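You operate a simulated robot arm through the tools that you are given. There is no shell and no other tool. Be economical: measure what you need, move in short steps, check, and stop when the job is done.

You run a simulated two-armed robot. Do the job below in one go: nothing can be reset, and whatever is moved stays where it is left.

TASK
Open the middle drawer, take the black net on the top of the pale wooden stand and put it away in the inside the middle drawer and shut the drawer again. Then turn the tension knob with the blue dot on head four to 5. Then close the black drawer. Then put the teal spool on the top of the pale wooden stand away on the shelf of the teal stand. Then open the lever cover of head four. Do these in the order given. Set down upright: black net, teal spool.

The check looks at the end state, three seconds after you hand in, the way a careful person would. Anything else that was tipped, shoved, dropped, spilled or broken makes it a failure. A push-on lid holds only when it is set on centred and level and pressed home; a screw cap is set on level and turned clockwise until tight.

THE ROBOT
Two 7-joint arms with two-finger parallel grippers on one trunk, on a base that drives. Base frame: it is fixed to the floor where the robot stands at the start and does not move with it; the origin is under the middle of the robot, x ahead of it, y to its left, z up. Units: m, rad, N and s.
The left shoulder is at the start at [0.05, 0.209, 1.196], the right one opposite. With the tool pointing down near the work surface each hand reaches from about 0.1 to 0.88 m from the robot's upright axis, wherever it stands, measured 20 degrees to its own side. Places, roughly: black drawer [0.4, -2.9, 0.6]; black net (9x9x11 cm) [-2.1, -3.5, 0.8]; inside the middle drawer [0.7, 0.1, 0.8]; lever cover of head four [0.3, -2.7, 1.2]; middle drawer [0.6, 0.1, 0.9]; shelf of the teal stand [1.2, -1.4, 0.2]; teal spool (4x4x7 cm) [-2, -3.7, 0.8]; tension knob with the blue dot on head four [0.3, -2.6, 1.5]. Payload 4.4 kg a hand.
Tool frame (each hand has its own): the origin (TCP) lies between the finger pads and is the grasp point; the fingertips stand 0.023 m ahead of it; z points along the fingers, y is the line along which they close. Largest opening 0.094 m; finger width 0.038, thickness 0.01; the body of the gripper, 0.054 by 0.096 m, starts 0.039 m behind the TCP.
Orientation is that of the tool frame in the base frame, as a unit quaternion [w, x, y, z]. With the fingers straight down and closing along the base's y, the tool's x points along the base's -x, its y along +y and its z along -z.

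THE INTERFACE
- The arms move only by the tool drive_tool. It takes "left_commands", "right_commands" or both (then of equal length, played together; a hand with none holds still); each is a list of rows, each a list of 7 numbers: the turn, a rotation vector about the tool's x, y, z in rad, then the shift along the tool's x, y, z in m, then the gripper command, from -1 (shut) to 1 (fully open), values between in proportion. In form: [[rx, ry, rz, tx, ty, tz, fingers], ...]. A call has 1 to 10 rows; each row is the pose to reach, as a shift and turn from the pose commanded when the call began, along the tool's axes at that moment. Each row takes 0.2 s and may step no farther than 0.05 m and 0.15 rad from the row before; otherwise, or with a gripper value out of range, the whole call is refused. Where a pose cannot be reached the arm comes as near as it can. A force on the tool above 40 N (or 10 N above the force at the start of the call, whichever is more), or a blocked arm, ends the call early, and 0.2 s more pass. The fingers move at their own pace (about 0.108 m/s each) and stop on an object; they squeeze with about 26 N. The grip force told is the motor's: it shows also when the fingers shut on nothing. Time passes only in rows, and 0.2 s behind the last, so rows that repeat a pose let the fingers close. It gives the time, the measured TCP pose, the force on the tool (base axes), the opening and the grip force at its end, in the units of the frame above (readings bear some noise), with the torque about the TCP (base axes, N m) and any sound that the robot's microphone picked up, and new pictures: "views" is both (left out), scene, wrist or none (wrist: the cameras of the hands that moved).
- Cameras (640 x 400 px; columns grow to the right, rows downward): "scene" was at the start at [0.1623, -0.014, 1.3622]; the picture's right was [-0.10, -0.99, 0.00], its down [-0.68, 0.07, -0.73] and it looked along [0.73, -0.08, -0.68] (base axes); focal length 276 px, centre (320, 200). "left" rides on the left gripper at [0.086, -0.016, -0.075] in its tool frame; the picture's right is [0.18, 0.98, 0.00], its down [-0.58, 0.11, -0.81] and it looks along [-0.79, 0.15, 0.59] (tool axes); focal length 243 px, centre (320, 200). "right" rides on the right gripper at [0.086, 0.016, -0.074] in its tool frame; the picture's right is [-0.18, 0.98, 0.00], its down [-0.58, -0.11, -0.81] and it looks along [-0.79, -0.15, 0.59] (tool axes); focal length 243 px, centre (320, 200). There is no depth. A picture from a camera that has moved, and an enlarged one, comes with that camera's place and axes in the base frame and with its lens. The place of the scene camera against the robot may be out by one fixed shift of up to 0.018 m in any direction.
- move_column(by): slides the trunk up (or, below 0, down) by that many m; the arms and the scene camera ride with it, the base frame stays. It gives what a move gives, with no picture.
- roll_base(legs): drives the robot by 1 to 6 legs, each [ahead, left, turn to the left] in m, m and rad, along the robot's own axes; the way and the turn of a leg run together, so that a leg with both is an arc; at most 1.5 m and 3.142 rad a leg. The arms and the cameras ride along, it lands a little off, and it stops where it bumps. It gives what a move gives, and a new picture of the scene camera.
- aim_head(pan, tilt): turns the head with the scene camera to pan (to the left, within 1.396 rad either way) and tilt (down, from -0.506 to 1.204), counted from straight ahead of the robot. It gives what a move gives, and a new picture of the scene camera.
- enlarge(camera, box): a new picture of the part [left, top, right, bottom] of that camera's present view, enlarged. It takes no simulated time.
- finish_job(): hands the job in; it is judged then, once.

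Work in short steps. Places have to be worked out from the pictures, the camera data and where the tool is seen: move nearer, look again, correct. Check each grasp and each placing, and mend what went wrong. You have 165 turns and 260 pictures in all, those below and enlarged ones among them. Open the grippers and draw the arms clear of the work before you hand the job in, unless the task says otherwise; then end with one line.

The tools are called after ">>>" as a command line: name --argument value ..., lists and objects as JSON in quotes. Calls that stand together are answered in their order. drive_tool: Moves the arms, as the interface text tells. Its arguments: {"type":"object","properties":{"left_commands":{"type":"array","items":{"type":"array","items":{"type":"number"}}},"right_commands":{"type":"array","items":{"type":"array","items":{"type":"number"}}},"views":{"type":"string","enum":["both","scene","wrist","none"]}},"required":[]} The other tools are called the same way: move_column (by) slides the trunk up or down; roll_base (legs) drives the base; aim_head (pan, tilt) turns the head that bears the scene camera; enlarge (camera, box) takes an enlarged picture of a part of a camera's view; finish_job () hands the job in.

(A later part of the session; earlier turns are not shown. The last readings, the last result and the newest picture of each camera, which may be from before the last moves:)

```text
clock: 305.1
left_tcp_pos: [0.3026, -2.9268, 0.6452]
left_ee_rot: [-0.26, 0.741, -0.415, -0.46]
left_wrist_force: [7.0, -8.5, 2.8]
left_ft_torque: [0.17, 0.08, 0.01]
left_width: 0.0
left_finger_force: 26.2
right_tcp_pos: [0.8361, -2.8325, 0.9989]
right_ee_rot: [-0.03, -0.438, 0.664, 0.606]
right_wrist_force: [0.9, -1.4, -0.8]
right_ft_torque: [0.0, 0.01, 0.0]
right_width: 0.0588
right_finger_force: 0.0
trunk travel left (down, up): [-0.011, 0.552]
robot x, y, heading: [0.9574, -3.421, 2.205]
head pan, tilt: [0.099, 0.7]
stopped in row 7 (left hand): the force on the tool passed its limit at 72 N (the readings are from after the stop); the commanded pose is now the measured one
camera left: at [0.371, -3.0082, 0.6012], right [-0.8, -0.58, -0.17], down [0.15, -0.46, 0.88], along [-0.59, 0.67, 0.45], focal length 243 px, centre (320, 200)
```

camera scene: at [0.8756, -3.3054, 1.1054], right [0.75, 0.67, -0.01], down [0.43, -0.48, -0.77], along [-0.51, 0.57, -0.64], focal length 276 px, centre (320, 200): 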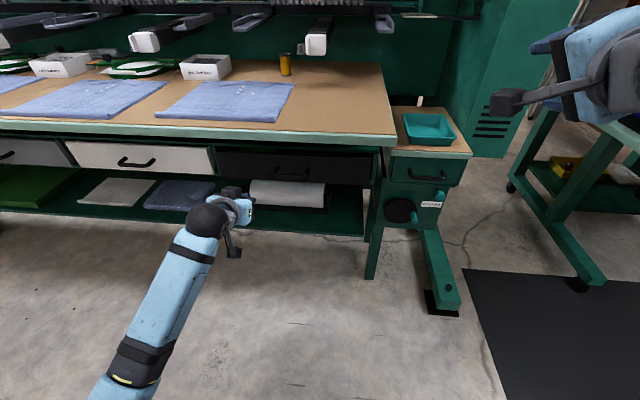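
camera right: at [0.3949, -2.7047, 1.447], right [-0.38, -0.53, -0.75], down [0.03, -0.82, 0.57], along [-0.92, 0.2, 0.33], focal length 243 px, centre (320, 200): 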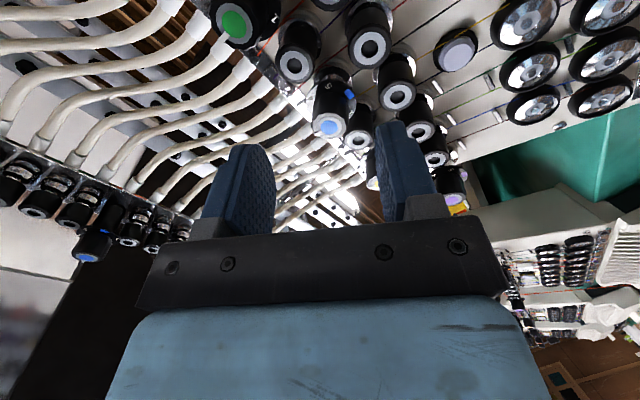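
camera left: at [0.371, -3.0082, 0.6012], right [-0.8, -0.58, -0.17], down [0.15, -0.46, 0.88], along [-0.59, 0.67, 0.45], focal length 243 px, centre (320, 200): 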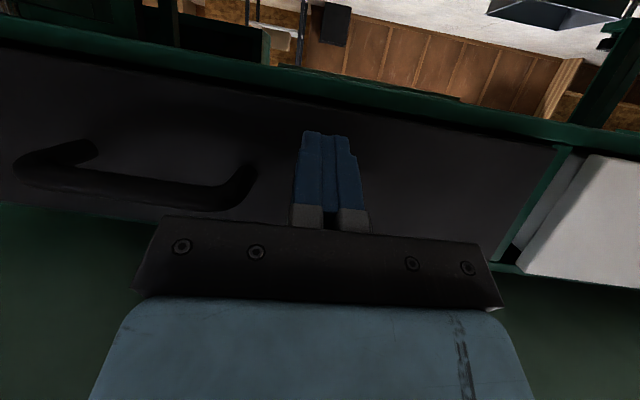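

A firm 72 N stop: the black drawer is fully shut. I withdraw the left hand, level it, and raise the trunk.

>>> drive_tool --left_commands '[[0, 0, 0, 0.0191, -0.0036, -0.0405, -1], [0, 0, 0, 0.0383, -0.0072, -0.081, -1], [0, 0, 0, 0.0574, -0.0108, -0.1215, -1], [0, 0, 0, 0.0765, -0.0144, -0.162, -1], [0, 0.14, 0, 0.0956, -0.018, -0.2, -1], [0, 0.28, 0, 0.105, -0.02, -0.22, -1], [0, 0.42, 0, 0.105, -0.02, -0.22, -1], [0, 0.56, 0, 0.105, -0.02, -0.22, -1]]' --views "none"

>>> move_column --by 0.4

>>> roll_base --legs '[[-0.3, 0, 0], [0, 0, 1.57]]'

```text
clock: 306.2
left_tcp_pos: [0.3771, -3.0498, 0.7382]
left_ee_rot: [-0.271, 0.702, -0.402, -0.521]
left_wrist_force: [-0.1, 0.7, -0.9]
left_ft_torque: [0.02, -0.01, -0.03]
left_width: 0.0001
left_finger_force: 26.1
right_tcp_pos: [0.8331, -2.8343, 0.9946]
right_ee_rot: [-0.029, -0.438, 0.664, 0.605]
right_wrist_force: [-1.5, 1.0, 0.0]
right_ft_torque: [0.04, -0.02, -0.05]
right_width: 0.0588
right_finger_force: 0.1
trunk travel left (down, up): [-0.011, 0.552]
robot x, y, heading: [0.9518, -3.4175, 2.206]
head pan, tilt: [0.099, 0.7]
stopped in row 5 (left hand): the arm was blocked; the commanded pose is now the measured one
```

```text
clock: 310.0
left_tcp_pos: [0.3815, -3.0472, 1.1438]
left_ee_rot: [-0.274, 0.702, -0.403, -0.52]
left_wrist_force: [0.0, 0.1, -0.2]
left_ft_torque: [-0.01, 0.0, -0.03]
left_width: 0.0002
left_finger_force: 26.3
right_tcp_pos: [0.8357, -2.8315, 1.3986]
right_ee_rot: [-0.03, -0.437, 0.664, 0.606]
right_wrist_force: [-0.2, -0.2, 0.7]
right_ft_torque: [-0.01, -0.01, -0.02]
right_width: 0.059
right_finger_force: 0.0
trunk travel left (down, up): [-0.411, 0.152]
robot x, y, heading: [0.9536, -3.4212, 2.198]
head pan, tilt: [0.099, 0.7]
```

```text
clock: 315.8
left_tcp_pos: [0.7487, -4.2282, 1.1419]
left_ee_rot: [0.169, 0.783, 0.204, -0.563]
left_wrist_force: [0.4, 0.6, 0.5]
left_ft_torque: [-0.01, 0.01, -0.02]
left_width: 0.0
left_finger_force: 26.1
right_tcp_pos: [0.5413, -3.7699, 1.3987]
right_ee_rot: [0.446, 0.777, -0.168, -0.411]
right_wrist_force: [0.0, 1.0, 0.2]
right_ft_torque: [-0.04, 0.02, 0.02]
right_width: 0.0589
right_finger_force: 0.0
trunk travel left (down, up): [-0.411, 0.152]
robot x, y, heading: [1.1332, -3.6628, -2.531]
head pan, tilt: [0.099, 0.7]
camera scene: at [1.0257, -3.7614, 1.5026], right [-0.65, 0.76, 0.0], down [0.49, 0.42, -0.76], along [-0.58, -0.5, -0.64], focal length 276 px, centre (320, 200)
```

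scene: 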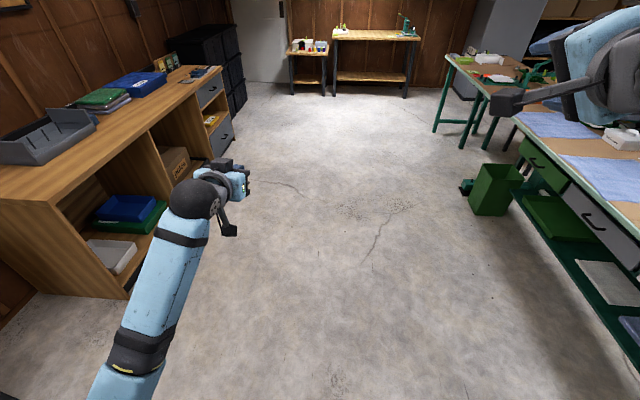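

I level the left hand, then drive back along the aisle to the south-west end.

>>> drive_tool --left_commands '[[0, 0.14, 0, 0, 0, 0, 0], [0, 0.28, 0, 0, 0, 0, 0], [0, 0.42, 0, 0, 0, 0, 0], [0, 0.56, 0, 0, 0, 0, 0], [0, 0.7, 0, 0, 0, 0, 0], [0, 0.84, 0, 0, 0, 0, 0], [0, 0.98, 0, 0, 0, 0, 0], [0, 1.12, 0, 0, 0, 0, 0], [0, 1.26, 0, 0, 0, 0, 0]]' --views "none"

>>> roll_base --legs '[[1.4, 0, 0], [1.4, 0, 0], [0.97, 0, 0], [0, 0, 1.58]]'

>>> move_column --by 0.14

```text
clock: 317.8
left_tcp_pos: [0.7492, -4.2278, 1.1428]
left_ee_rot: [0.017, 0.964, 0.264, 0.009]
left_wrist_force: [-0.5, 0.0, 0.0]
left_ft_torque: [-0.02, 0.01, -0.02]
left_width: 0.0473
left_finger_force: 0.1
right_tcp_pos: [0.5423, -3.7702, 1.3977]
right_ee_rot: [0.446, 0.777, -0.167, -0.411]
right_wrist_force: [0.4, -0.8, 0.6]
right_ft_torque: [-0.01, -0.01, -0.04]
right_width: 0.059
right_finger_force: 0.0
trunk travel left (down, up): [-0.411, 0.152]
robot x, y, heading: [1.1338, -3.6632, -2.531]
head pan, tilt: [0.099, 0.7]
```

```text
clock: 339.8
left_tcp_pos: [-1.3613, -6.2001, 1.1429]
left_ee_rot: [0.007, 0.492, 0.87, 0.017]
left_wrist_force: [-0.5, 0.1, 0.5]
left_ft_torque: [-0.06, 0.0, -0.01]
left_width: 0.0469
left_finger_force: 0.0
right_tcp_pos: [-1.8187, -6.4113, 1.3977]
right_ee_rot: [0.606, 0.667, 0.433, 0.027]
right_wrist_force: [0.2, 0.3, -0.6]
right_ft_torque: [-0.01, 0.0, 0.0]
right_width: 0.0588
right_finger_force: 0.1
trunk travel left (down, up): [-0.411, 0.152]
robot x, y, heading: [-1.9289, -5.8171, -0.957]
head pan, tilt: [0.099, 0.7]
camera scene: at [-1.8237, -5.9443, 1.5026], right [-0.75, -0.66, 0.0], down [-0.42, 0.49, -0.76], along [0.5, -0.58, -0.64], focal length 276 px, centre (320, 200)
```

scene: 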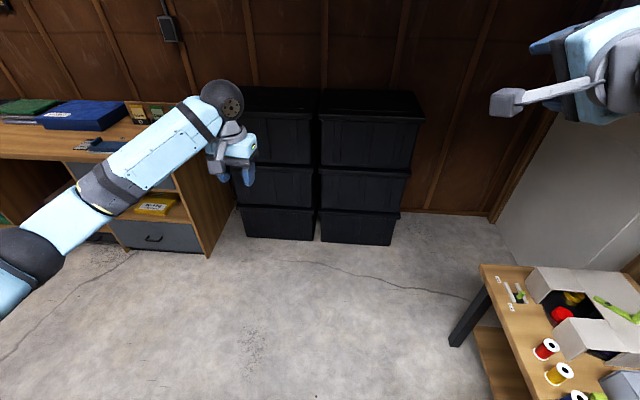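

```text
clock: 341.5
left_tcp_pos: [-1.3615, -6.1998, 1.2838]
left_ee_rot: [0.006, 0.492, 0.87, 0.017]
left_wrist_force: [0.7, -0.2, -0.4]
left_ft_torque: [-0.01, 0.0, 0.01]
left_width: 0.0471
left_finger_force: 0.0
right_tcp_pos: [-1.8192, -6.4096, 1.538]
right_ee_rot: [0.607, 0.666, 0.433, 0.027]
right_wrist_force: [-0.6, 0.0, -0.2]
right_ft_torque: [0.05, 0.0, 0.02]
right_width: 0.0588
right_finger_force: 0.0
trunk travel left (down, up): [-0.551, 0.012]
robot x, y, heading: [-1.9326, -5.819, -0.955]
head pan, tilt: [0.099, 0.7]
```

At c ≈ -5.0 the way back is known; I reverse through the passage to the pale stand's side.

>>> roll_base --legs '[[0, -0.04, 0.015], [-1.25, 0, 0], [-1.2, 0, 0], [0, 1.05, 0]]'

>>> aim_head --pan 0.1 --tilt 0.7

```text
clock: 363.2
left_tcp_pos: [-2.0041, -3.6251, 1.2832]
left_ee_rot: [0.007, 0.487, 0.873, 0.016]
left_wrist_force: [-0.1, -0.2, 0.4]
left_ft_torque: [0.03, -0.01, 0.02]
left_width: 0.0468
left_finger_force: 0.0
right_tcp_pos: [-2.4587, -3.8402, 1.5379]
right_ee_rot: [0.606, 0.664, 0.437, 0.031]
right_wrist_force: [0.5, 0.2, 0.3]
right_ft_torque: [0.02, -0.02, -0.02]
right_width: 0.0588
right_finger_force: 0.0
trunk travel left (down, up): [-0.551, 0.012]
robot x, y, heading: [-2.5758, -3.2507, -0.943]
head pan, tilt: [0.099, 0.7]
camera scene: at [-2.4682, -3.3748, 1.6426], right [-0.75, -0.66, 0.0], down [-0.43, 0.48, -0.76], along [0.51, -0.57, -0.64], focal length 276 px, centre (320, 200)
```

scene: 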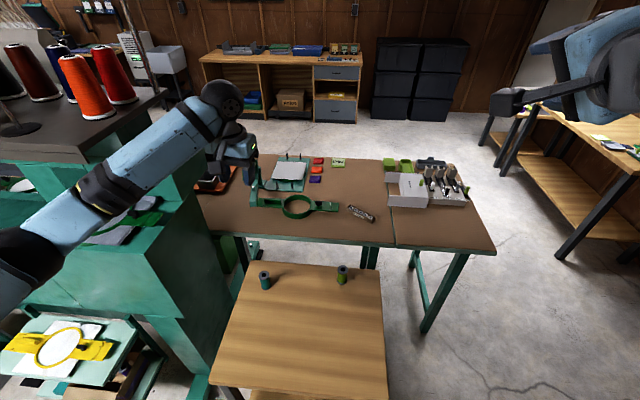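

```text
clock: 363.8
left_tcp_pos: [-2.005, -3.6259, 1.2838]
left_ee_rot: [0.007, 0.488, 0.873, 0.017]
left_wrist_force: [-1.1, -0.4, -0.4]
left_ft_torque: [-0.02, 0.01, 0.01]
left_width: 0.0468
left_finger_force: 0.1
right_tcp_pos: [-2.4579, -3.8408, 1.5378]
right_ee_rot: [0.606, 0.664, 0.436, 0.03]
right_wrist_force: [-0.3, 0.1, 0.0]
right_ft_torque: [0.01, 0.02, -0.03]
right_width: 0.0589
right_finger_force: 0.0
trunk travel left (down, up): [-0.551, 0.012]
robot x, y, heading: [-2.5781, -3.2524, -0.943]
head pan, tilt: [0.099, 0.7]
camera scene: at [-2.4681, -3.3747, 1.6426], right [-0.75, -0.66, 0.0], down [-0.43, 0.48, -0.76], along [0.51, -0.57, -0.64], focal length 276 px, centre (320, 200)
```

scene: 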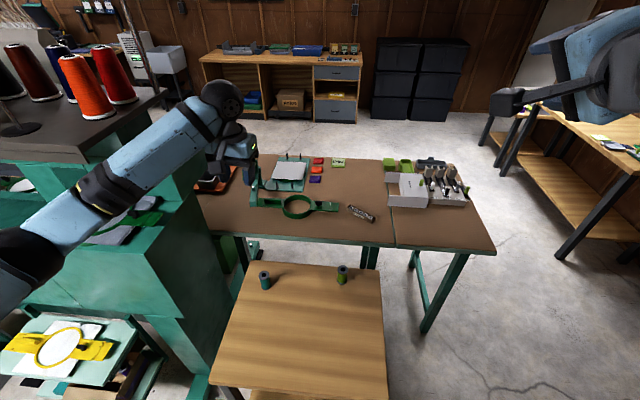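

The teal spool is at about (-1.945, -3.668). I level the left hand and lower it to hover above the spool.

>>> drive_tool --left_commands '[[0.009, -0.001, 0, -0.0085, 0.0035, 0.041, 0.6], [0.018, -0.002, 0, -0.017, 0.007, 0.082, 0.6], [0.027, -0.003, 0, -0.0255, 0.0105, 0.123, 0.6], [0.036, -0.004, 0, -0.034, 0.014, 0.164, 0.6], [0.036, -0.004, 0, -0.0425, 0.0175, 0.205, 0.6], [0.036, -0.004, 0, -0.051, 0.021, 0.247, 0.6], [0.036, -0.004, 0, -0.0595, 0.0245, 0.288, 0.6], [0.036, -0.004, 0, -0.068, 0.028, 0.33, 0.6], [0.036, -0.004, 0, -0.068, 0.028, 0.33, 0.6]]'

```text
clock: 365.8
left_tcp_pos: [-1.9366, -3.6623, 0.9529]
left_ee_rot: [0.001, 0.488, 0.873, 0.0]
left_wrist_force: [-0.5, -0.4, -0.3]
left_ft_torque: [0.02, 0.01, -0.03]
left_width: 0.0752
left_finger_force: 0.1
right_tcp_pos: [-2.4603, -3.8391, 1.5392]
right_ee_rot: [0.606, 0.665, 0.436, 0.029]
right_wrist_force: [0.8, 0.3, 0.0]
right_ft_torque: [-0.01, 0.02, -0.02]
right_width: 0.0587
right_finger_force: 0.0
trunk travel left (down, up): [-0.551, 0.012]
robot x, y, heading: [-2.5748, -3.2554, -0.94]
head pan, tilt: [0.099, 0.7]
camera scene: at [-2.4683, -3.3741, 1.6427], right [-0.75, -0.66, 0.0], down [-0.43, 0.48, -0.77], along [0.51, -0.57, -0.64], focal length 276 px, centre (320, 200)
camera left: at [-1.9954, -3.5967, 1.0285], right [0.74, 0.67, 0.0], down [0.4, -0.44, 0.81], along [0.54, -0.6, -0.59], focal length 243 px, centre (320, 200)
```

scene: 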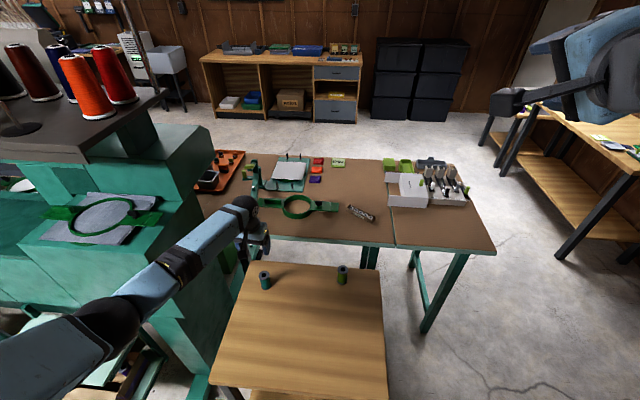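
left: 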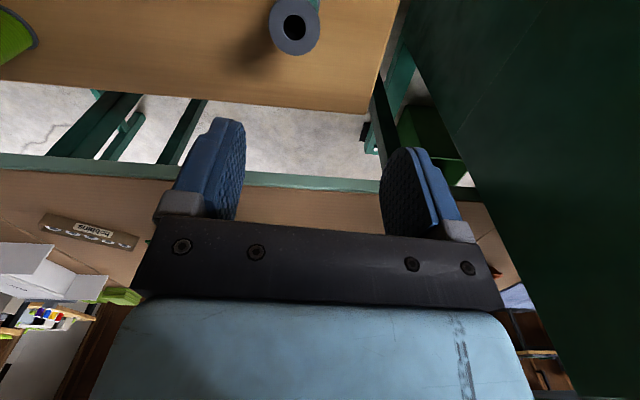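

The wrist view puts the spool at (-1.965, -3.659). I correct and descend around it.

>>> drive_tool --left_commands '[[0, 0, 0, 0.017, -0.022, 0.01, 0.6], [0, 0, 0, 0.017, -0.022, 0.05, 0.6], [0, 0, 0, 0.017, -0.022, 0.09, 0.6], [0, 0, 0, 0.017, -0.022, 0.105, 0.6], [0, 0, 0, 0.017, -0.022, 0.105, 0.6]]' --views "wrist"

```text
clock: 367.0
left_tcp_pos: [-1.9621, -3.6587, 0.8508]
left_ee_rot: [0.0, 0.487, 0.873, 0.001]
left_wrist_force: [-0.5, -0.3, -0.2]
left_ft_torque: [-0.01, -0.04, 0.0]
left_width: 0.0753
left_finger_force: 0.0
right_tcp_pos: [-2.4586, -3.839, 1.5368]
right_ee_rot: [0.607, 0.663, 0.437, 0.03]
right_wrist_force: [-0.1, -0.4, -0.3]
right_ft_torque: [0.05, -0.04, -0.01]
right_width: 0.059
right_finger_force: 0.1
trunk travel left (down, up): [-0.551, 0.012]
robot x, y, heading: [-2.5775, -3.2549, -0.941]
head pan, tilt: [0.099, 0.7]
camera left: at [-2.021, -3.5926, 0.9246], right [0.74, 0.67, 0.0], down [0.4, -0.44, 0.81], along [0.54, -0.6, -0.59], focal length 243 px, centre (320, 200)
```

left: 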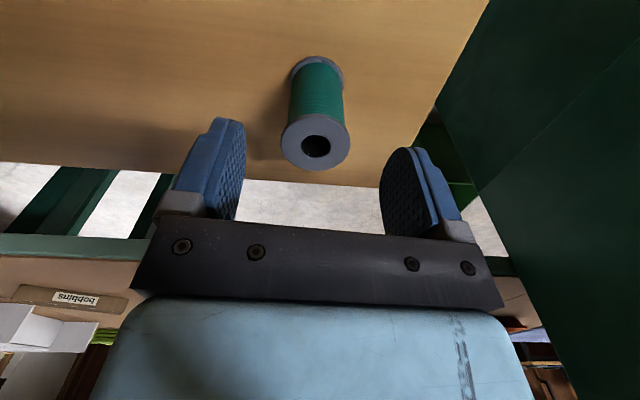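

Aligned within 5 mm. I descend to grasp height and close.

>>> drive_tool --left_commands '[[0, 0, 0, 0.005, -0.003, 0.03, 0.6], [0, 0, 0, 0.005, -0.003, 0.05, 0.6], [0, 0, 0, 0.005, -0.003, 0.05, 0.1], [0, 0, 0, 0.005, -0.003, 0.05, -0.3], [0, 0, 0, 0.005, -0.003, 0.05, -0.5], [0, 0, 0, 0.005, -0.003, 0.05, -0.5]]' --views "wrist"

```text
clock: 368.4
left_tcp_pos: [-1.9667, -3.6554, 0.8004]
left_ee_rot: [0.0, 0.487, 0.873, 0.0]
left_wrist_force: [0.0, 0.3, 0.3]
left_ft_torque: [-0.03, 0.01, 0.0]
left_width: 0.0364
left_finger_force: 25.8
right_tcp_pos: [-2.4583, -3.8402, 1.5386]
right_ee_rot: [0.606, 0.664, 0.437, 0.03]
right_wrist_force: [0.2, -0.5, 0.0]
right_ft_torque: [0.01, 0.01, 0.04]
right_width: 0.0588
right_finger_force: 0.0
trunk travel left (down, up): [-0.551, 0.012]
robot x, y, heading: [-2.5811, -3.2519, -0.946]
head pan, tilt: [0.099, 0.7]
camera left: at [-2.0269, -3.5899, 0.8749], right [0.74, 0.67, 0.0], down [0.4, -0.44, 0.81], along [0.54, -0.6, -0.59], focal length 243 px, centre (320, 200)
```

left: 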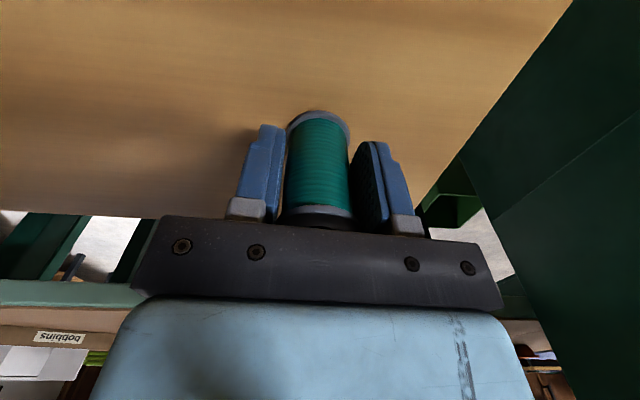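

Held (width 0.036). The shelf is low under the teal stand's body, so I regrasp with the hand tilted 0.6 rad forward; the spool stays vertical and the wrist will remain outside.

>>> drive_tool --left_commands '[[0, 0, 0, 0, 0, 0, 0.2], [0, -0.12, 0, 0, 0, -0.002, 0.5], [0, -0.24, 0, 0, 0, -0.004, 0.5], [0, -0.36, 0, 0, 0, -0.006, 0.5], [0, -0.48, 0, 0, 0, -0.006, 0.5], [0, -0.6, 0, 0, 0, -0.006, 0.5], [0, -0.6, 0, 0, 0, -0.006, 0.0], [0, -0.6, 0, 0, 0, -0.006, -0.5], [0, -0.6, 0, 0, 0, -0.006, -0.6], [0, -0.6, 0, 0, 0, -0.006, -0.6]]' --views "wrist"

```text
clock: 370.6
left_tcp_pos: [-1.9682, -3.6553, 0.806]
left_ee_rot: [0.259, 0.464, 0.835, -0.144]
left_wrist_force: [0.6, -0.3, 0.5]
left_ft_torque: [0.03, -0.04, 0.0]
left_width: 0.0362
left_finger_force: 25.9
right_tcp_pos: [-2.4595, -3.8395, 1.5377]
right_ee_rot: [0.606, 0.665, 0.436, 0.031]
right_wrist_force: [0.0, -0.4, -0.4]
right_ft_torque: [0.04, 0.01, -0.01]
right_width: 0.0587
right_finger_force: 0.1
trunk travel left (down, up): [-0.551, 0.012]
robot x, y, heading: [-2.5773, -3.2513, -0.939]
head pan, tilt: [0.099, 0.7]
camera left: at [-2.0413, -3.5667, 0.8187], right [0.76, 0.65, -0.1], down [0.11, 0.04, 0.99], along [0.64, -0.76, -0.04], focal length 243 px, centre (320, 200)
```

left: 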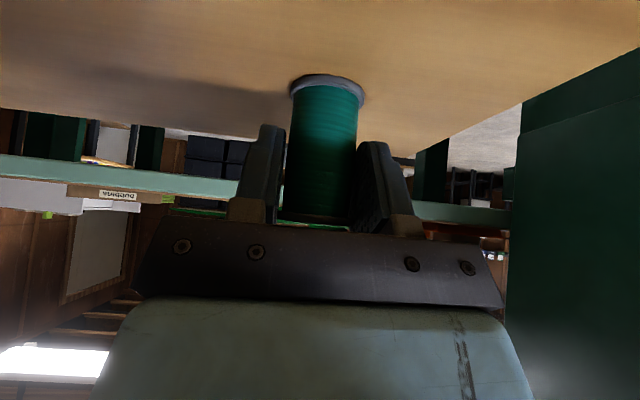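

Regrasped, spool upright. I lift and pull the hand back toward the robot.

>>> drive_tool --left_commands '[[0, 0, 0, -0.017, 0, -0.025, -0.6], [0, 0, 0, -0.042, 0, -0.062, -0.6], [0, 0, 0, -0.068, 0, -0.099, -0.6], [0, 0, 0, -0.094, 0, -0.136, -0.6], [0, 0, 0, -0.113, 0, -0.165, -0.6], [0, 0, 0, -0.075, 0, -0.19, -0.6], [0, 0, 0, -0.037, 0, -0.216, -0.6], [0, 0, 0, 0.0, 0, -0.243, -0.6], [0, 0, 0, 0.035, 0, -0.266, -0.6]]' --views "scene"

```text
clock: 372.6
left_tcp_pos: [-2.0639, -3.5033, 1.0038]
left_ee_rot: [0.258, 0.466, 0.834, -0.145]
left_wrist_force: [-0.5, 0.0, 0.1]
left_ft_torque: [0.02, 0.02, 0.02]
left_width: 0.036
left_finger_force: 26.3
right_tcp_pos: [-2.4588, -3.8373, 1.5396]
right_ee_rot: [0.607, 0.664, 0.436, 0.03]
right_wrist_force: [-0.3, 0.9, 0.1]
right_ft_torque: [0.02, 0.03, 0.02]
right_width: 0.0584
right_finger_force: 0.0
trunk travel left (down, up): [-0.551, 0.012]
robot x, y, heading: [-2.5764, -3.2512, -0.941]
head pan, tilt: [0.099, 0.7]
camera scene: at [-2.4689, -3.3725, 1.6429], right [-0.75, -0.66, 0.0], down [-0.43, 0.48, -0.77], along [0.51, -0.57, -0.64], focal length 276 px, centre (320, 200)
```

scene: 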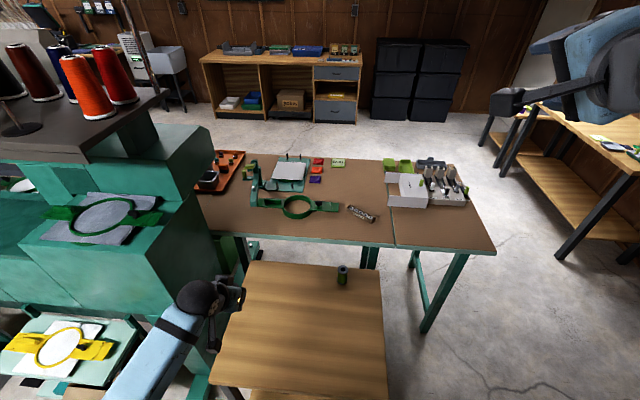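

Now I back away and strafe along the machine to the teal stand at the other end.

>>> roll_base --legs '[[-0.3, 0, 0], [0, 1.4, 0], [0, 1.4, 0], [0, 0.95, 0]]'

>>> aim_head --pan 0.15 --tilt 0.8

```text
clock: 407.1
left_tcp_pos: [0.7422, -0.9378, 1.0032]
left_ee_rot: [0.261, 0.449, 0.843, -0.139]
left_wrist_force: [-0.1, -0.7, -1.5]
left_ft_torque: [-0.03, 0.0, 0.0]
left_width: 0.0326
left_finger_force: 25.8
right_tcp_pos: [0.3605, -1.2898, 1.5375]
right_ee_rot: [0.606, 0.655, 0.449, 0.043]
right_wrist_force: [-0.2, 0.4, 0.7]
right_ft_torque: [-0.03, -0.01, 0.01]
right_width: 0.059
right_finger_force: 0.0
trunk travel left (down, up): [-0.551, 0.012]
robot x, y, heading: [0.2183, -0.7083, -0.903]
head pan, tilt: [0.099, 0.7]
camera scene: at [0.3323, -0.8267, 1.6426], right [-0.72, -0.7, 0.0], down [-0.45, 0.46, -0.76], along [0.53, -0.55, -0.64], focal length 276 px, centre (320, 200)
```

scene: 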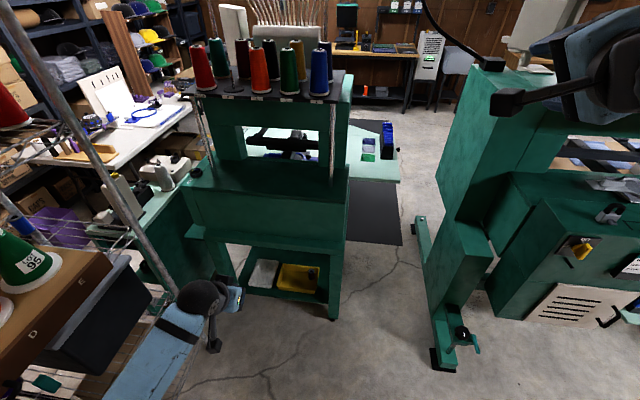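

```text
clock: 407.8
left_tcp_pos: [0.7424, -0.938, 1.0031]
left_ee_rot: [0.261, 0.448, 0.844, -0.139]
left_wrist_force: [0.0, 0.3, -0.8]
left_ft_torque: [-0.01, -0.01, -0.01]
left_width: 0.0321
left_finger_force: 26.3
right_tcp_pos: [0.361, -1.2899, 1.5392]
right_ee_rot: [0.605, 0.656, 0.45, 0.041]
right_wrist_force: [0.7, -0.2, 0.0]
right_ft_torque: [0.0, 0.0, 0.03]
right_width: 0.0589
right_finger_force: 0.1
trunk travel left (down, up): [-0.551, 0.012]
robot x, y, heading: [0.2172, -0.7064, -0.901]
head pan, tilt: [0.15, 0.799]
camera scene: at [0.3324, -0.8206, 1.6344], right [-0.68, -0.73, 0.0], down [-0.52, 0.49, -0.7], along [0.51, -0.48, -0.72], focal length 276 px, centre (320, 200)
```

scene: 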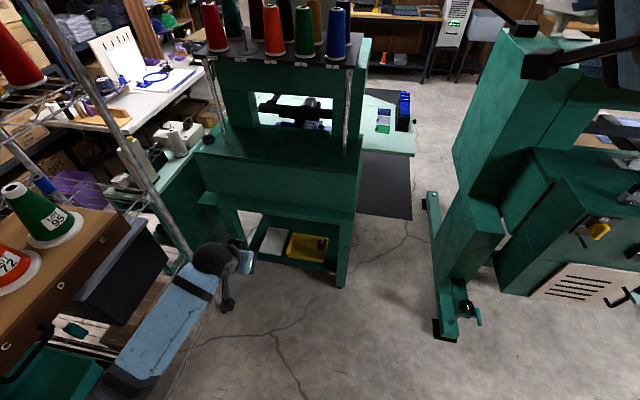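

The grip width fell from 0.036 to 0.032 during the drive, so I check the spool in the hand.

>>> enlarge --camera "left" --box '[180, 20, 480, 240]'

>>> enlarge --camera "scene" --box '[200, 190, 380, 310]'

```text
1.82 times, centred on (330, 130) of left
camera zoom: at [0.6659, -0.8535, 1.0156], right [0.73, 0.68, -0.1], down [0.1, 0.04, 0.99], along [0.68, -0.74, -0.04], focal length 441 px, centre (302, 327)
```

zoom: 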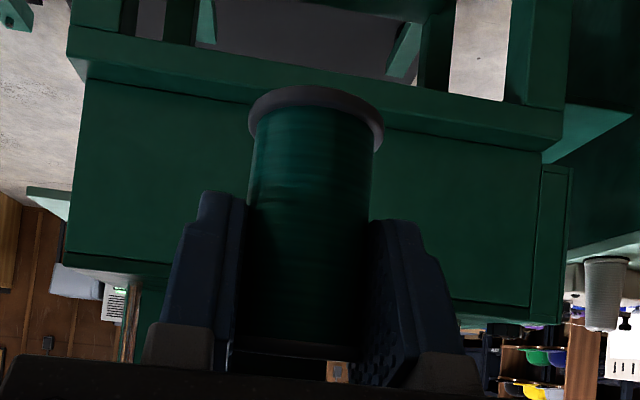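

```text
3.33 times, centred on (290, 250) of scene
camera zoom: at [0.3324, -0.8206, 1.6344], right [-0.68, -0.73, 0.0], down [-0.52, 0.49, -0.7], along [0.51, -0.48, -0.72], focal length 920 px, centre (420, 33)
```

zoom: 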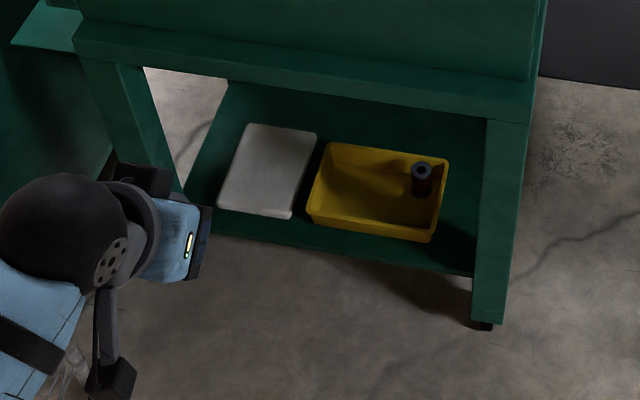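

The spool is fine. The shelf has a free strip at its right end between the yellow tray and the right leg, around c ≈ -0.11, d ≈ 1.705. I square up, move closer and lower the trunk.

>>> roll_base --legs '[[0, 0, -0.036], [0.3, 0, 0]]'

>>> move_column --by -0.4

>>> move_column --by -0.14

>>> enlarge --camera "left" --box '[0, 0, 640, 400]'

```text
clock: 410.2
left_tcp_pos: [0.9095, -1.1952, 1.0036]
left_ee_rot: [0.258, 0.463, 0.836, -0.143]
left_wrist_force: [-0.6, -0.3, -0.3]
left_ft_torque: [0.02, -0.03, 0.0]
left_width: 0.0325
left_finger_force: 26.2
right_tcp_pos: [0.5142, -1.5323, 1.5391]
right_ee_rot: [0.607, 0.662, 0.439, 0.032]
right_wrist_force: [0.6, 0.4, 0.1]
right_ft_torque: [0.02, 0.01, 0.03]
right_width: 0.059
right_finger_force: 0.0
trunk travel left (down, up): [-0.551, 0.012]
robot x, y, heading: [0.3935, -0.946, -0.935]
head pan, tilt: [0.15, 0.799]
camera scene: at [0.5032, -1.0619, 1.6346], right [-0.71, -0.71, 0.0], down [-0.51, 0.51, -0.7], along [0.49, -0.49, -0.72], focal length 276 px, centre (320, 200)
```

scene: 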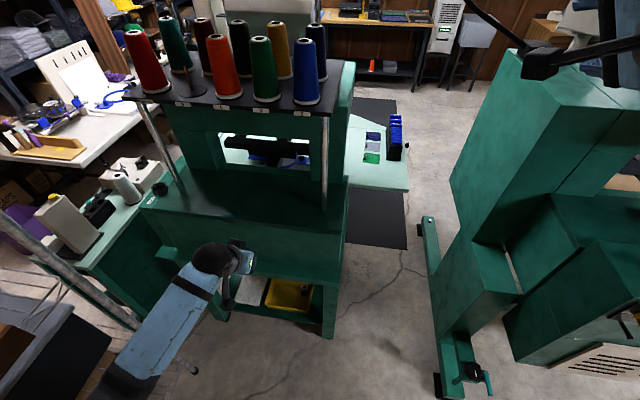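

```text
clock: 414.0
left_tcp_pos: [0.9092, -1.196, 0.6036]
left_ee_rot: [0.259, 0.463, 0.835, -0.143]
left_wrist_force: [-0.2, 0.1, -1.2]
left_ft_torque: [0.0, 0.0, 0.01]
left_width: 0.0323
left_finger_force: 26.1
right_tcp_pos: [0.516, -1.5345, 1.1377]
right_ee_rot: [0.606, 0.663, 0.438, 0.032]
right_wrist_force: [-1.1, -0.3, -0.3]
right_ft_torque: [0.03, 0.01, 0.01]
right_width: 0.0588
right_finger_force: 0.1
trunk travel left (down, up): [-0.151, 0.412]
robot x, y, heading: [0.3916, -0.9438, -0.936]
head pan, tilt: [0.15, 0.799]
```

```text
clock: 415.7
left_tcp_pos: [0.9109, -1.1953, 0.4627]
left_ee_rot: [0.259, 0.463, 0.835, -0.144]
left_wrist_force: [-0.6, -0.9, -0.6]
left_ft_torque: [0.01, 0.03, 0.01]
left_width: 0.0323
left_finger_force: 25.6
right_tcp_pos: [0.5173, -1.5332, 0.9983]
right_ee_rot: [0.606, 0.663, 0.438, 0.031]
right_wrist_force: [-0.2, -0.1, 0.0]
right_ft_torque: [-0.01, 0.02, 0.0]
right_width: 0.0589
right_finger_force: 0.0
trunk travel left (down, up): [-0.011, 0.552]
robot x, y, heading: [0.3918, -0.9469, -0.934]
head pan, tilt: [0.15, 0.799]
```

```text
1.00 times, centred on (320, 200) of left (not enlarged: the box is as wide or as high as the picture)
camera zoom: at [0.8367, -1.1082, 0.4753], right [0.75, 0.65, -0.1], down [0.11, 0.04, 0.99], along [0.65, -0.76, -0.04], focal length 243 px, centre (320, 200)
```

zoom: 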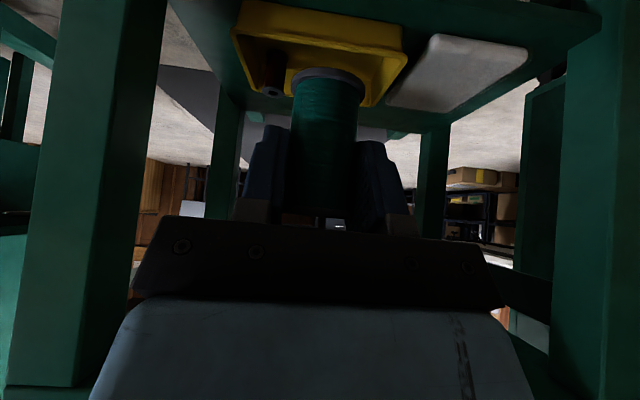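

The wrist camera gives a good view: the free strip right of the yellow tray runs from c ≈ -0.10 to -0.19. I move the spool in front of it at z ≈ 0.29, still outside the stand.

>>> drive_tool --left_commands '[[0, 0, 0, 0.008, -0.0267, 0.0293, -0.6], [0, 0, 0, 0.016, -0.0533, 0.0587, -0.6], [0, 0, 0, 0.0245, -0.08, 0.088, -0.6], [0, 0, 0, 0.0327, -0.1067, 0.1173, -0.6], [0, 0, 0, 0.041, -0.1333, 0.1467, -0.6], [0, 0, 0, 0.049, -0.16, 0.176, -0.6], [0, 0, 0, 0.049, -0.16, 0.176, -0.6]]'

```text
clock: 416.5
left_tcp_pos: [0.9367, -1.2055, 0.366]
left_ee_rot: [0.291, 0.485, 0.822, -0.068]
left_wrist_force: [0.6, -0.1, -0.6]
left_ft_torque: [-0.02, 0.01, 0.05]
left_width: 0.0323
left_finger_force: 25.5
right_tcp_pos: [0.5172, -1.5365, 0.9914]
right_ee_rot: [0.605, 0.664, 0.439, 0.031]
right_wrist_force: [-0.1, -0.8, -0.5]
right_ft_torque: [-0.01, 0.0, 0.06]
right_width: 0.0588
right_finger_force: 0.1
trunk travel left (down, up): [-0.011, 0.552]
robot x, y, heading: [0.3944, -0.9476, -0.932]
head pan, tilt: [0.15, 0.799]
stopped in row 4 (left hand): the arm was blocked; the commanded pose is now the measured one
camera scene: at [0.5047, -1.0648, 1.09], right [-0.71, -0.71, 0.0], down [-0.51, 0.51, -0.7], along [0.49, -0.49, -0.72], focal length 276 px, centre (320, 200)
camera left: at [0.8613, -1.1196, 0.3766], right [0.76, 0.65, 0.07], down [-0.03, -0.07, 1.0], along [0.65, -0.76, -0.03], focal length 243 px, centre (320, 200)
```

scene: 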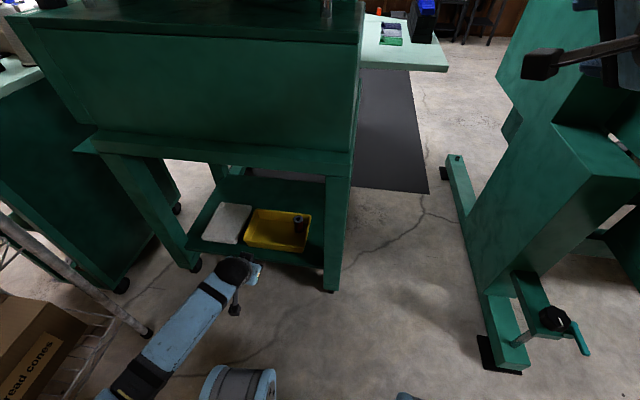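
left: 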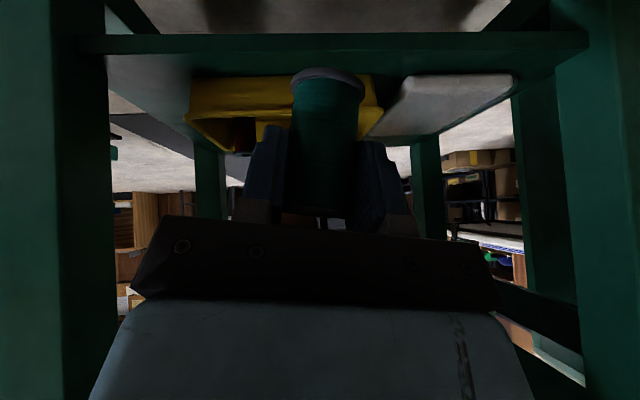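

The arm folded too tightly and was blocked, rolling the hand about 10°. I shift the base 0.14 m right so the arm can work further out on its own side, then re-level and approach again.

>>> roll_base --legs '[[0, -0.14, 0]]'

>>> drive_tool --left_commands '[[0.05, -0.005, -0.033, 0.006, -0.019, 0.02, -0.6], [0.1, -0.01, -0.066, 0.012, -0.038, 0.05, -0.6], [0.14, -0.016, -0.097, 0.0187, -0.058, 0.075, -0.6], [0.14, -0.016, -0.097, 0.0187, -0.058, 0.075, -0.6]]'

```text
clock: 418.4
left_tcp_pos: [0.8227, -1.2881, 0.3696]
left_ee_rot: [0.29, 0.484, 0.822, -0.07]
left_wrist_force: [-0.7, 0.2, 0.5]
left_ft_torque: [-0.02, 0.01, 0.0]
left_width: 0.0322
left_finger_force: 26.2
right_tcp_pos: [0.4056, -1.6165, 0.999]
right_ee_rot: [0.606, 0.662, 0.439, 0.031]
right_wrist_force: [0.7, -0.2, -0.8]
right_ft_torque: [-0.01, -0.01, 0.0]
right_width: 0.0588
right_finger_force: 0.1
trunk travel left (down, up): [-0.011, 0.552]
robot x, y, heading: [0.2818, -1.0345, -0.935]
head pan, tilt: [0.15, 0.799]
camera scene: at [0.3925, -1.1456, 1.0945], right [-0.71, -0.71, 0.0], down [-0.51, 0.51, -0.7], along [0.49, -0.49, -0.72], focal length 276 px, centre (320, 200)
```

scene: 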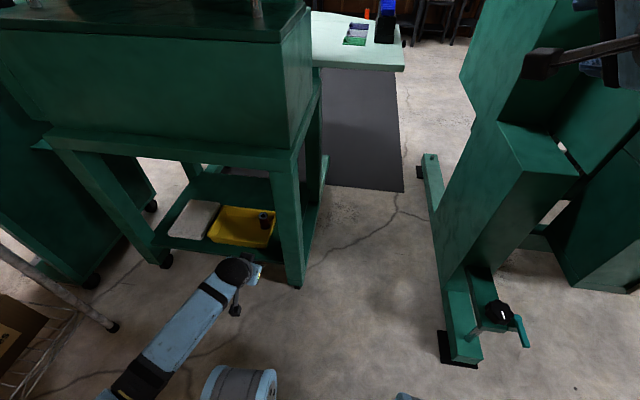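

```text
clock: 419.6
left_tcp_pos: [0.8526, -1.2931, 0.2822]
left_ee_rot: [0.279, 0.473, 0.83, -0.099]
left_wrist_force: [0.9, 0.0, -0.5]
left_ft_torque: [-0.03, -0.03, -0.01]
left_width: 0.0322
left_finger_force: 26.2
right_tcp_pos: [0.4034, -1.6191, 0.9933]
right_ee_rot: [0.605, 0.664, 0.439, 0.033]
right_wrist_force: [0.3, -0.6, -0.8]
right_ft_torque: [-0.03, -0.02, 0.02]
right_width: 0.0585
right_finger_force: 0.0
trunk travel left (down, up): [-0.011, 0.552]
robot x, y, heading: [0.2829, -1.0291, -0.931]
head pan, tilt: [0.15, 0.799]
stopped in row 4 (left hand): the arm was blocked; the commanded pose is now the measured one
camera scene: at [0.3913, -1.1479, 1.0908], right [-0.71, -0.71, 0.0], down [-0.51, 0.51, -0.7], along [0.49, -0.49, -0.72], focal length 276 px, centre (320, 200)
camera left: at [0.7763, -1.2073, 0.294], right [0.75, 0.66, -0.01], down [0.03, -0.02, 1.0], along [0.66, -0.75, -0.03], focal length 243 px, centre (320, 200)
```

scene: 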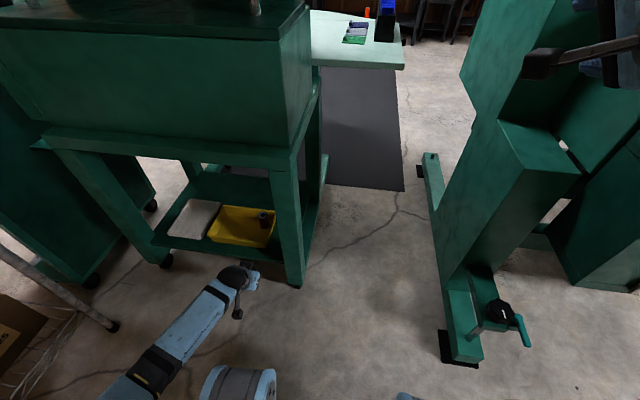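
left: 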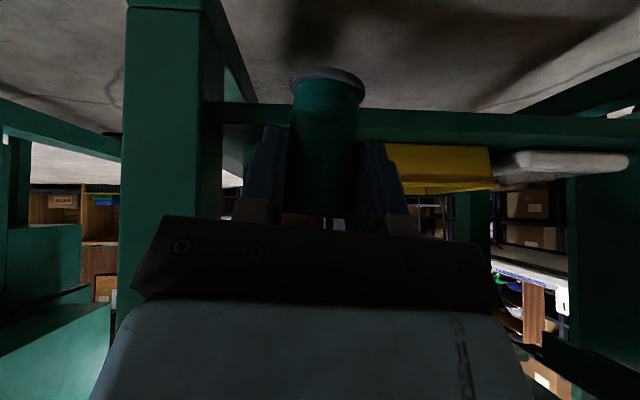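

The shelf's top is at z ≈ 0.227 and the leg's inner face at c ≈ -0.177. I shift right to c ≈ -0.122, raise 2 cm, re-level, and look before entering.

>>> drive_tool --left_commands '[[0.0, 0, 0, -0.008, -0.0, -0.012, -0.6], [0.02, -0.002, -0.012, -0.016, -0.02, -0.0185, -0.6], [0.05, -0.005, -0.03, -0.016, -0.0417, -0.0185, -0.6], [0.085, -0.008, -0.05, -0.03, -0.0407, -0.0095, -0.6]]'

```text
clock: 420.8
left_tcp_pos: [0.8498, -1.307, 0.298]
left_ee_rot: [0.264, 0.473, 0.832, -0.119]
left_wrist_force: [-0.6, 0.3, -0.3]
left_ft_torque: [-0.02, -0.03, 0.0]
left_width: 0.0322
left_finger_force: 26.2
right_tcp_pos: [0.4039, -1.618, 0.9952]
right_ee_rot: [0.606, 0.663, 0.438, 0.033]
right_wrist_force: [0.1, 0.1, -1.4]
right_ft_torque: [-0.04, -0.02, 0.03]
right_width: 0.059
right_finger_force: 0.0
trunk travel left (down, up): [-0.011, 0.552]
robot x, y, heading: [0.2782, -1.0265, -0.936]
head pan, tilt: [0.15, 0.799]
stopped in row 4 (left hand): the arm was blocked; the commanded pose is now the measured one
camera scene: at [0.3912, -1.1476, 1.0932], right [-0.71, -0.71, 0.0], down [-0.51, 0.51, -0.7], along [0.49, -0.49, -0.72], focal length 276 px, centre (320, 200)
camera left: at [0.7763, -1.2198, 0.3121], right [0.76, 0.65, -0.05], down [0.07, 0.0, 1.0], along [0.65, -0.76, -0.05], focal length 243 px, centre (320, 200)
```

scene: 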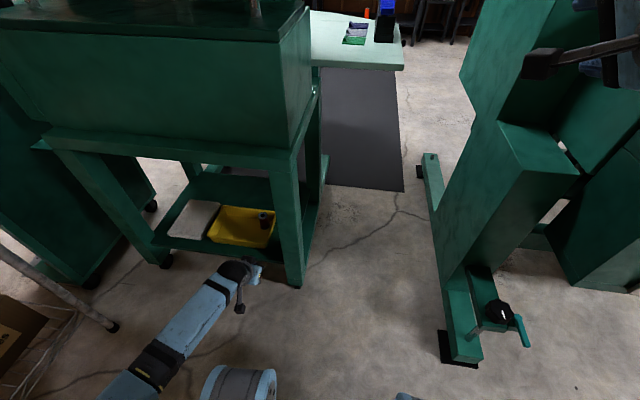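
left: 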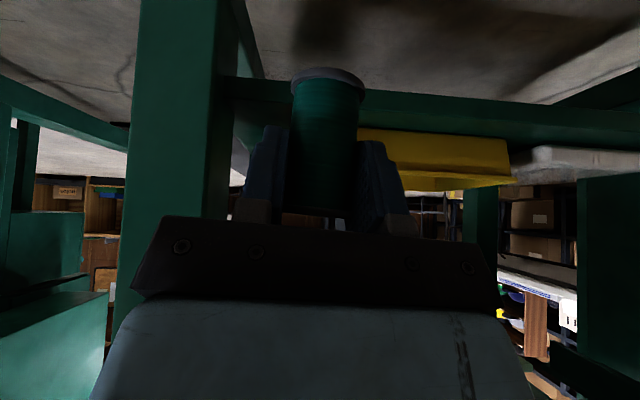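

I check the geometry more closely by zooming the scene camera on the shelf's right front corner.

>>> enlarge --camera "scene" --box '[200, 195, 330, 295]'

>>> enlarge --camera "left" --box '[100, 40, 520, 240]'

```text
4.00 times, centred on (265, 245) of scene
camera zoom: at [0.3912, -1.1476, 1.0932], right [-0.71, -0.71, 0.0], down [-0.51, 0.51, -0.7], along [0.49, -0.49, -0.72], focal length 1104 px, centre (540, 20)
```

zoom: 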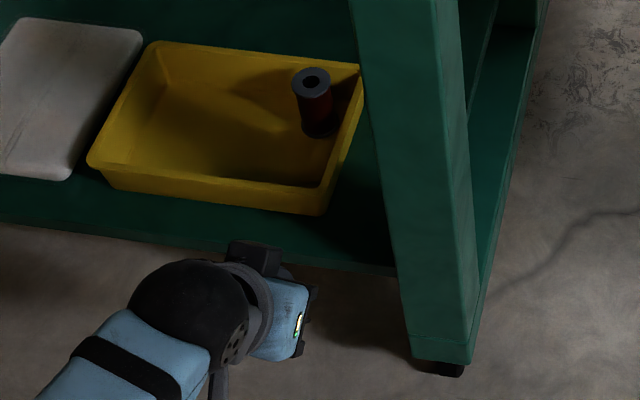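

```text
1.52 times, centred on (310, 140) of left
camera zoom: at [0.7763, -1.2198, 0.3121], right [0.76, 0.65, -0.05], down [0.07, 0.0, 1.0], along [0.65, -0.76, -0.05], focal length 370 px, centre (335, 291)
```

zoom: 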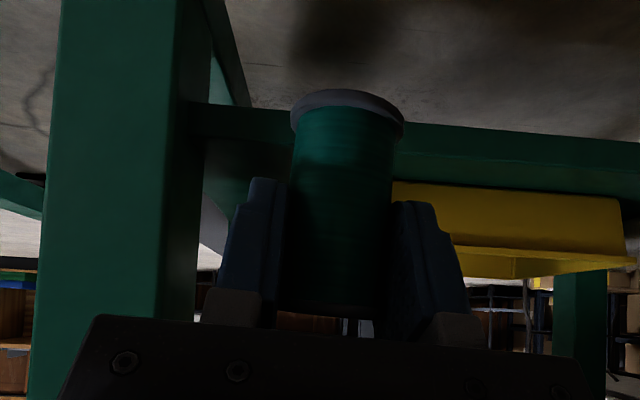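

Corrected geometry: the free gap runs c -0.172…-0.09, the shelf front is at d ≈ 1.655, the tray front at ≈ 1.703. I use base motion to carry the spool: 3 cm right, then 9 cm forward, and look.

>>> roll_base --legs '[[0, -0.029, 0], [0.09, 0, 0]]'

>>> enlarge --camera "left" --box '[100, 20, 520, 240]'

>>> enlarge --camera "scene" --box '[200, 195, 330, 295]'

```text
clock: 422.4
left_tcp_pos: [0.8802, -1.3972, 0.3001]
left_ee_rot: [0.264, 0.471, 0.833, -0.121]
left_wrist_force: [0.2, 0.6, -0.7]
left_ft_torque: [0.01, -0.01, -0.03]
left_width: 0.0322
left_finger_force: 26.1
right_tcp_pos: [0.4374, -1.7063, 0.9981]
right_ee_rot: [0.606, 0.662, 0.44, 0.031]
right_wrist_force: [0.5, 0.5, 0.3]
right_ft_torque: [-0.03, 0.02, 0.01]
right_width: 0.0587
right_finger_force: 0.1
trunk travel left (down, up): [-0.011, 0.552]
robot x, y, heading: [0.3117, -1.1199, -0.932]
head pan, tilt: [0.15, 0.799]
camera scene: at [0.4235, -1.2351, 1.0943], right [-0.71, -0.71, 0.0], down [-0.51, 0.51, -0.7], along [0.49, -0.49, -0.72], focal length 276 px, centre (320, 200)
```

scene: 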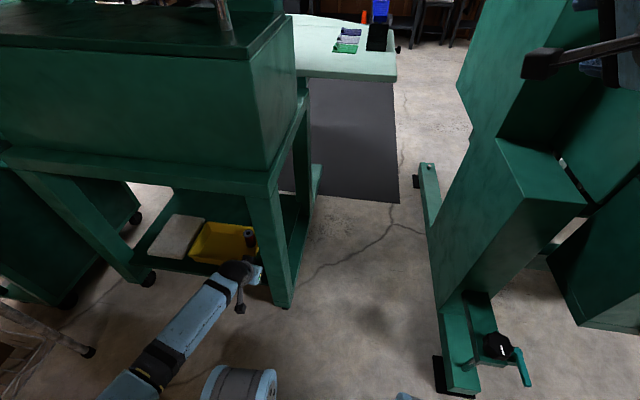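

```text
1.52 times, centred on (310, 130) of left
camera zoom: at [0.8065, -1.31, 0.3129], right [0.76, 0.65, -0.05], down [0.07, 0.0, 1.0], along [0.65, -0.76, -0.05], focal length 370 px, centre (335, 307)
```

zoom: 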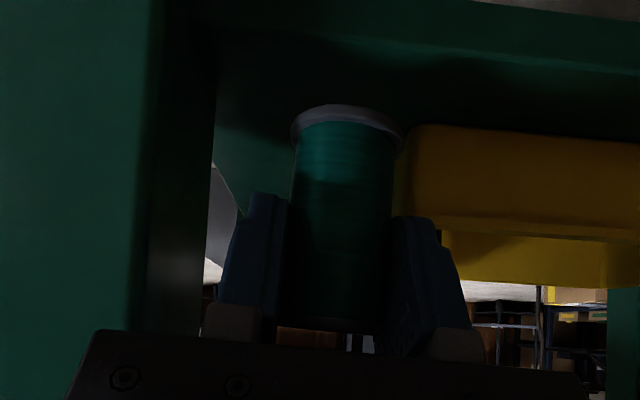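

```text
4.00 times, centred on (265, 245) of scene
camera zoom: at [0.4235, -1.2351, 1.0943], right [-0.71, -0.71, 0.0], down [-0.51, 0.51, -0.7], along [0.49, -0.49, -0.72], focal length 1104 px, centre (540, 20)
```

zoom: 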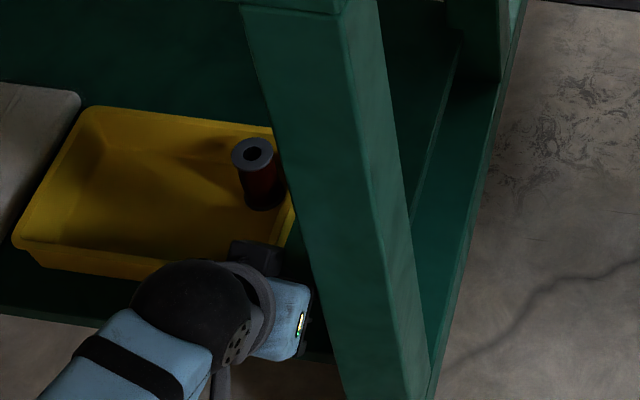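

The spool is over the shelf's edge, 1.6 cm clear of the tray and with the hand 5 mm clear of the leg. I go forward another 4.5 cm.

>>> roll_base --legs '[[0.045, 0.004, 0]]'

>>> enlarge --camera "left" --box '[100, 0, 520, 240]'

```text
clock: 423.3
left_tcp_pos: [0.911, -1.4316, 0.301]
left_ee_rot: [0.265, 0.471, 0.832, -0.121]
left_wrist_force: [0.0, 0.2, 0.1]
left_ft_torque: [-0.02, -0.04, -0.02]
left_width: 0.0325
left_finger_force: 25.9
right_tcp_pos: [0.4653, -1.7424, 0.9976]
right_ee_rot: [0.605, 0.663, 0.44, 0.032]
right_wrist_force: [-0.7, -0.2, -0.6]
right_ft_torque: [0.0, 0.03, 0.01]
right_width: 0.0586
right_finger_force: 0.0
trunk travel left (down, up): [-0.011, 0.552]
robot x, y, heading: [0.3419, -1.1498, -0.936]
head pan, tilt: [0.15, 0.799]
camera scene: at [0.4526, -1.2697, 1.0942], right [-0.71, -0.71, 0.0], down [-0.51, 0.51, -0.7], along [0.49, -0.49, -0.72], focal length 276 px, centre (320, 200)
```

scene: 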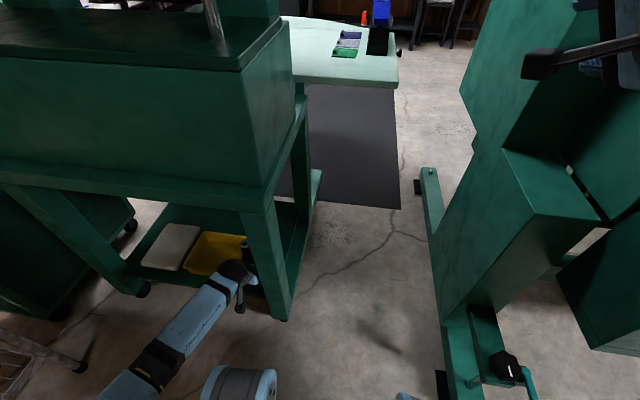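

```text
1.52 times, centred on (310, 120) of left
camera zoom: at [0.8369, -1.3443, 0.3134], right [0.76, 0.65, -0.05], down [0.07, 0.0, 1.0], along [0.65, -0.76, -0.04], focal length 370 px, centre (335, 322)
```

zoom: 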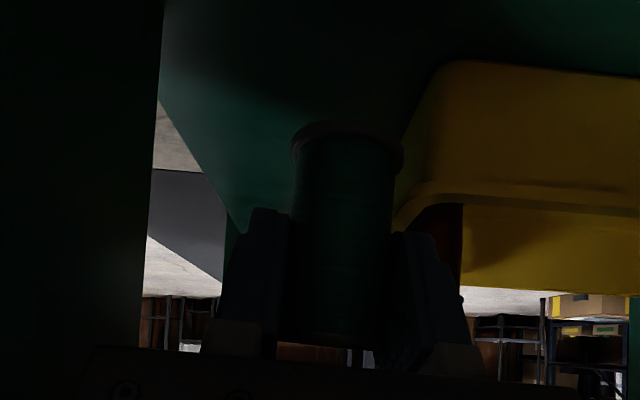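

The spool is over the free strip. I lower it in small steps until it touches the shelf.

>>> drive_tool --left_commands '[[0, 0, 0, 0.0033, 0, 0.005, -0.6], [0, 0, 0, 0.0067, 0, 0.0099, -0.6], [0, 0, 0, 0.01, 0, 0.0148, -0.6], [0, 0, 0, 0.0134, 0, 0.0198, -0.6], [0, 0, 0, 0.0134, 0, 0.0198, -0.6]]' --views "wrist"

```text
clock: 423.9
left_tcp_pos: [0.9158, -1.4326, 0.2969]
left_ee_rot: [0.274, 0.472, 0.829, -0.121]
left_wrist_force: [-4.6, 4.5, 19.1]
left_ft_torque: [0.37, -0.2, 0.13]
left_width: 0.0325
left_finger_force: 25.6
right_tcp_pos: [0.4631, -1.7402, 0.9978]
right_ee_rot: [0.607, 0.662, 0.439, 0.033]
right_wrist_force: [0.4, -0.4, -0.8]
right_ft_torque: [0.01, 0.02, -0.01]
right_width: 0.0585
right_finger_force: 0.1
trunk travel left (down, up): [-0.011, 0.552]
robot x, y, heading: [0.3433, -1.1586, -0.932]
head pan, tilt: [0.15, 0.799]
stopped in row 3 (left hand): the force on the tool passed its limit at 47 N (the readings are from after the stop); the commanded pose is now the measured one
camera left: at [0.8423, -1.3445, 0.3083], right [0.76, 0.65, -0.05], down [0.05, 0.01, 1.0], along [0.65, -0.76, -0.03], focal length 243 px, centre (320, 200)
```

left: 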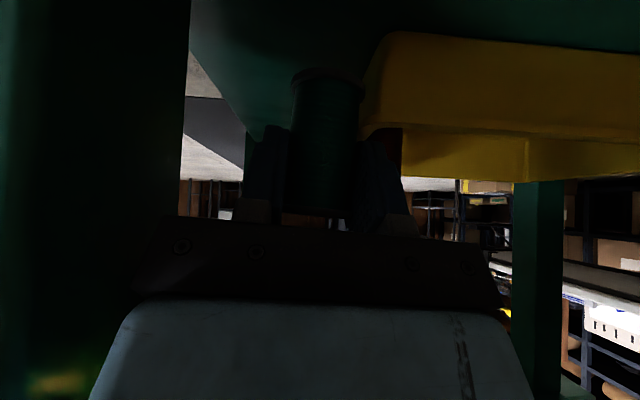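

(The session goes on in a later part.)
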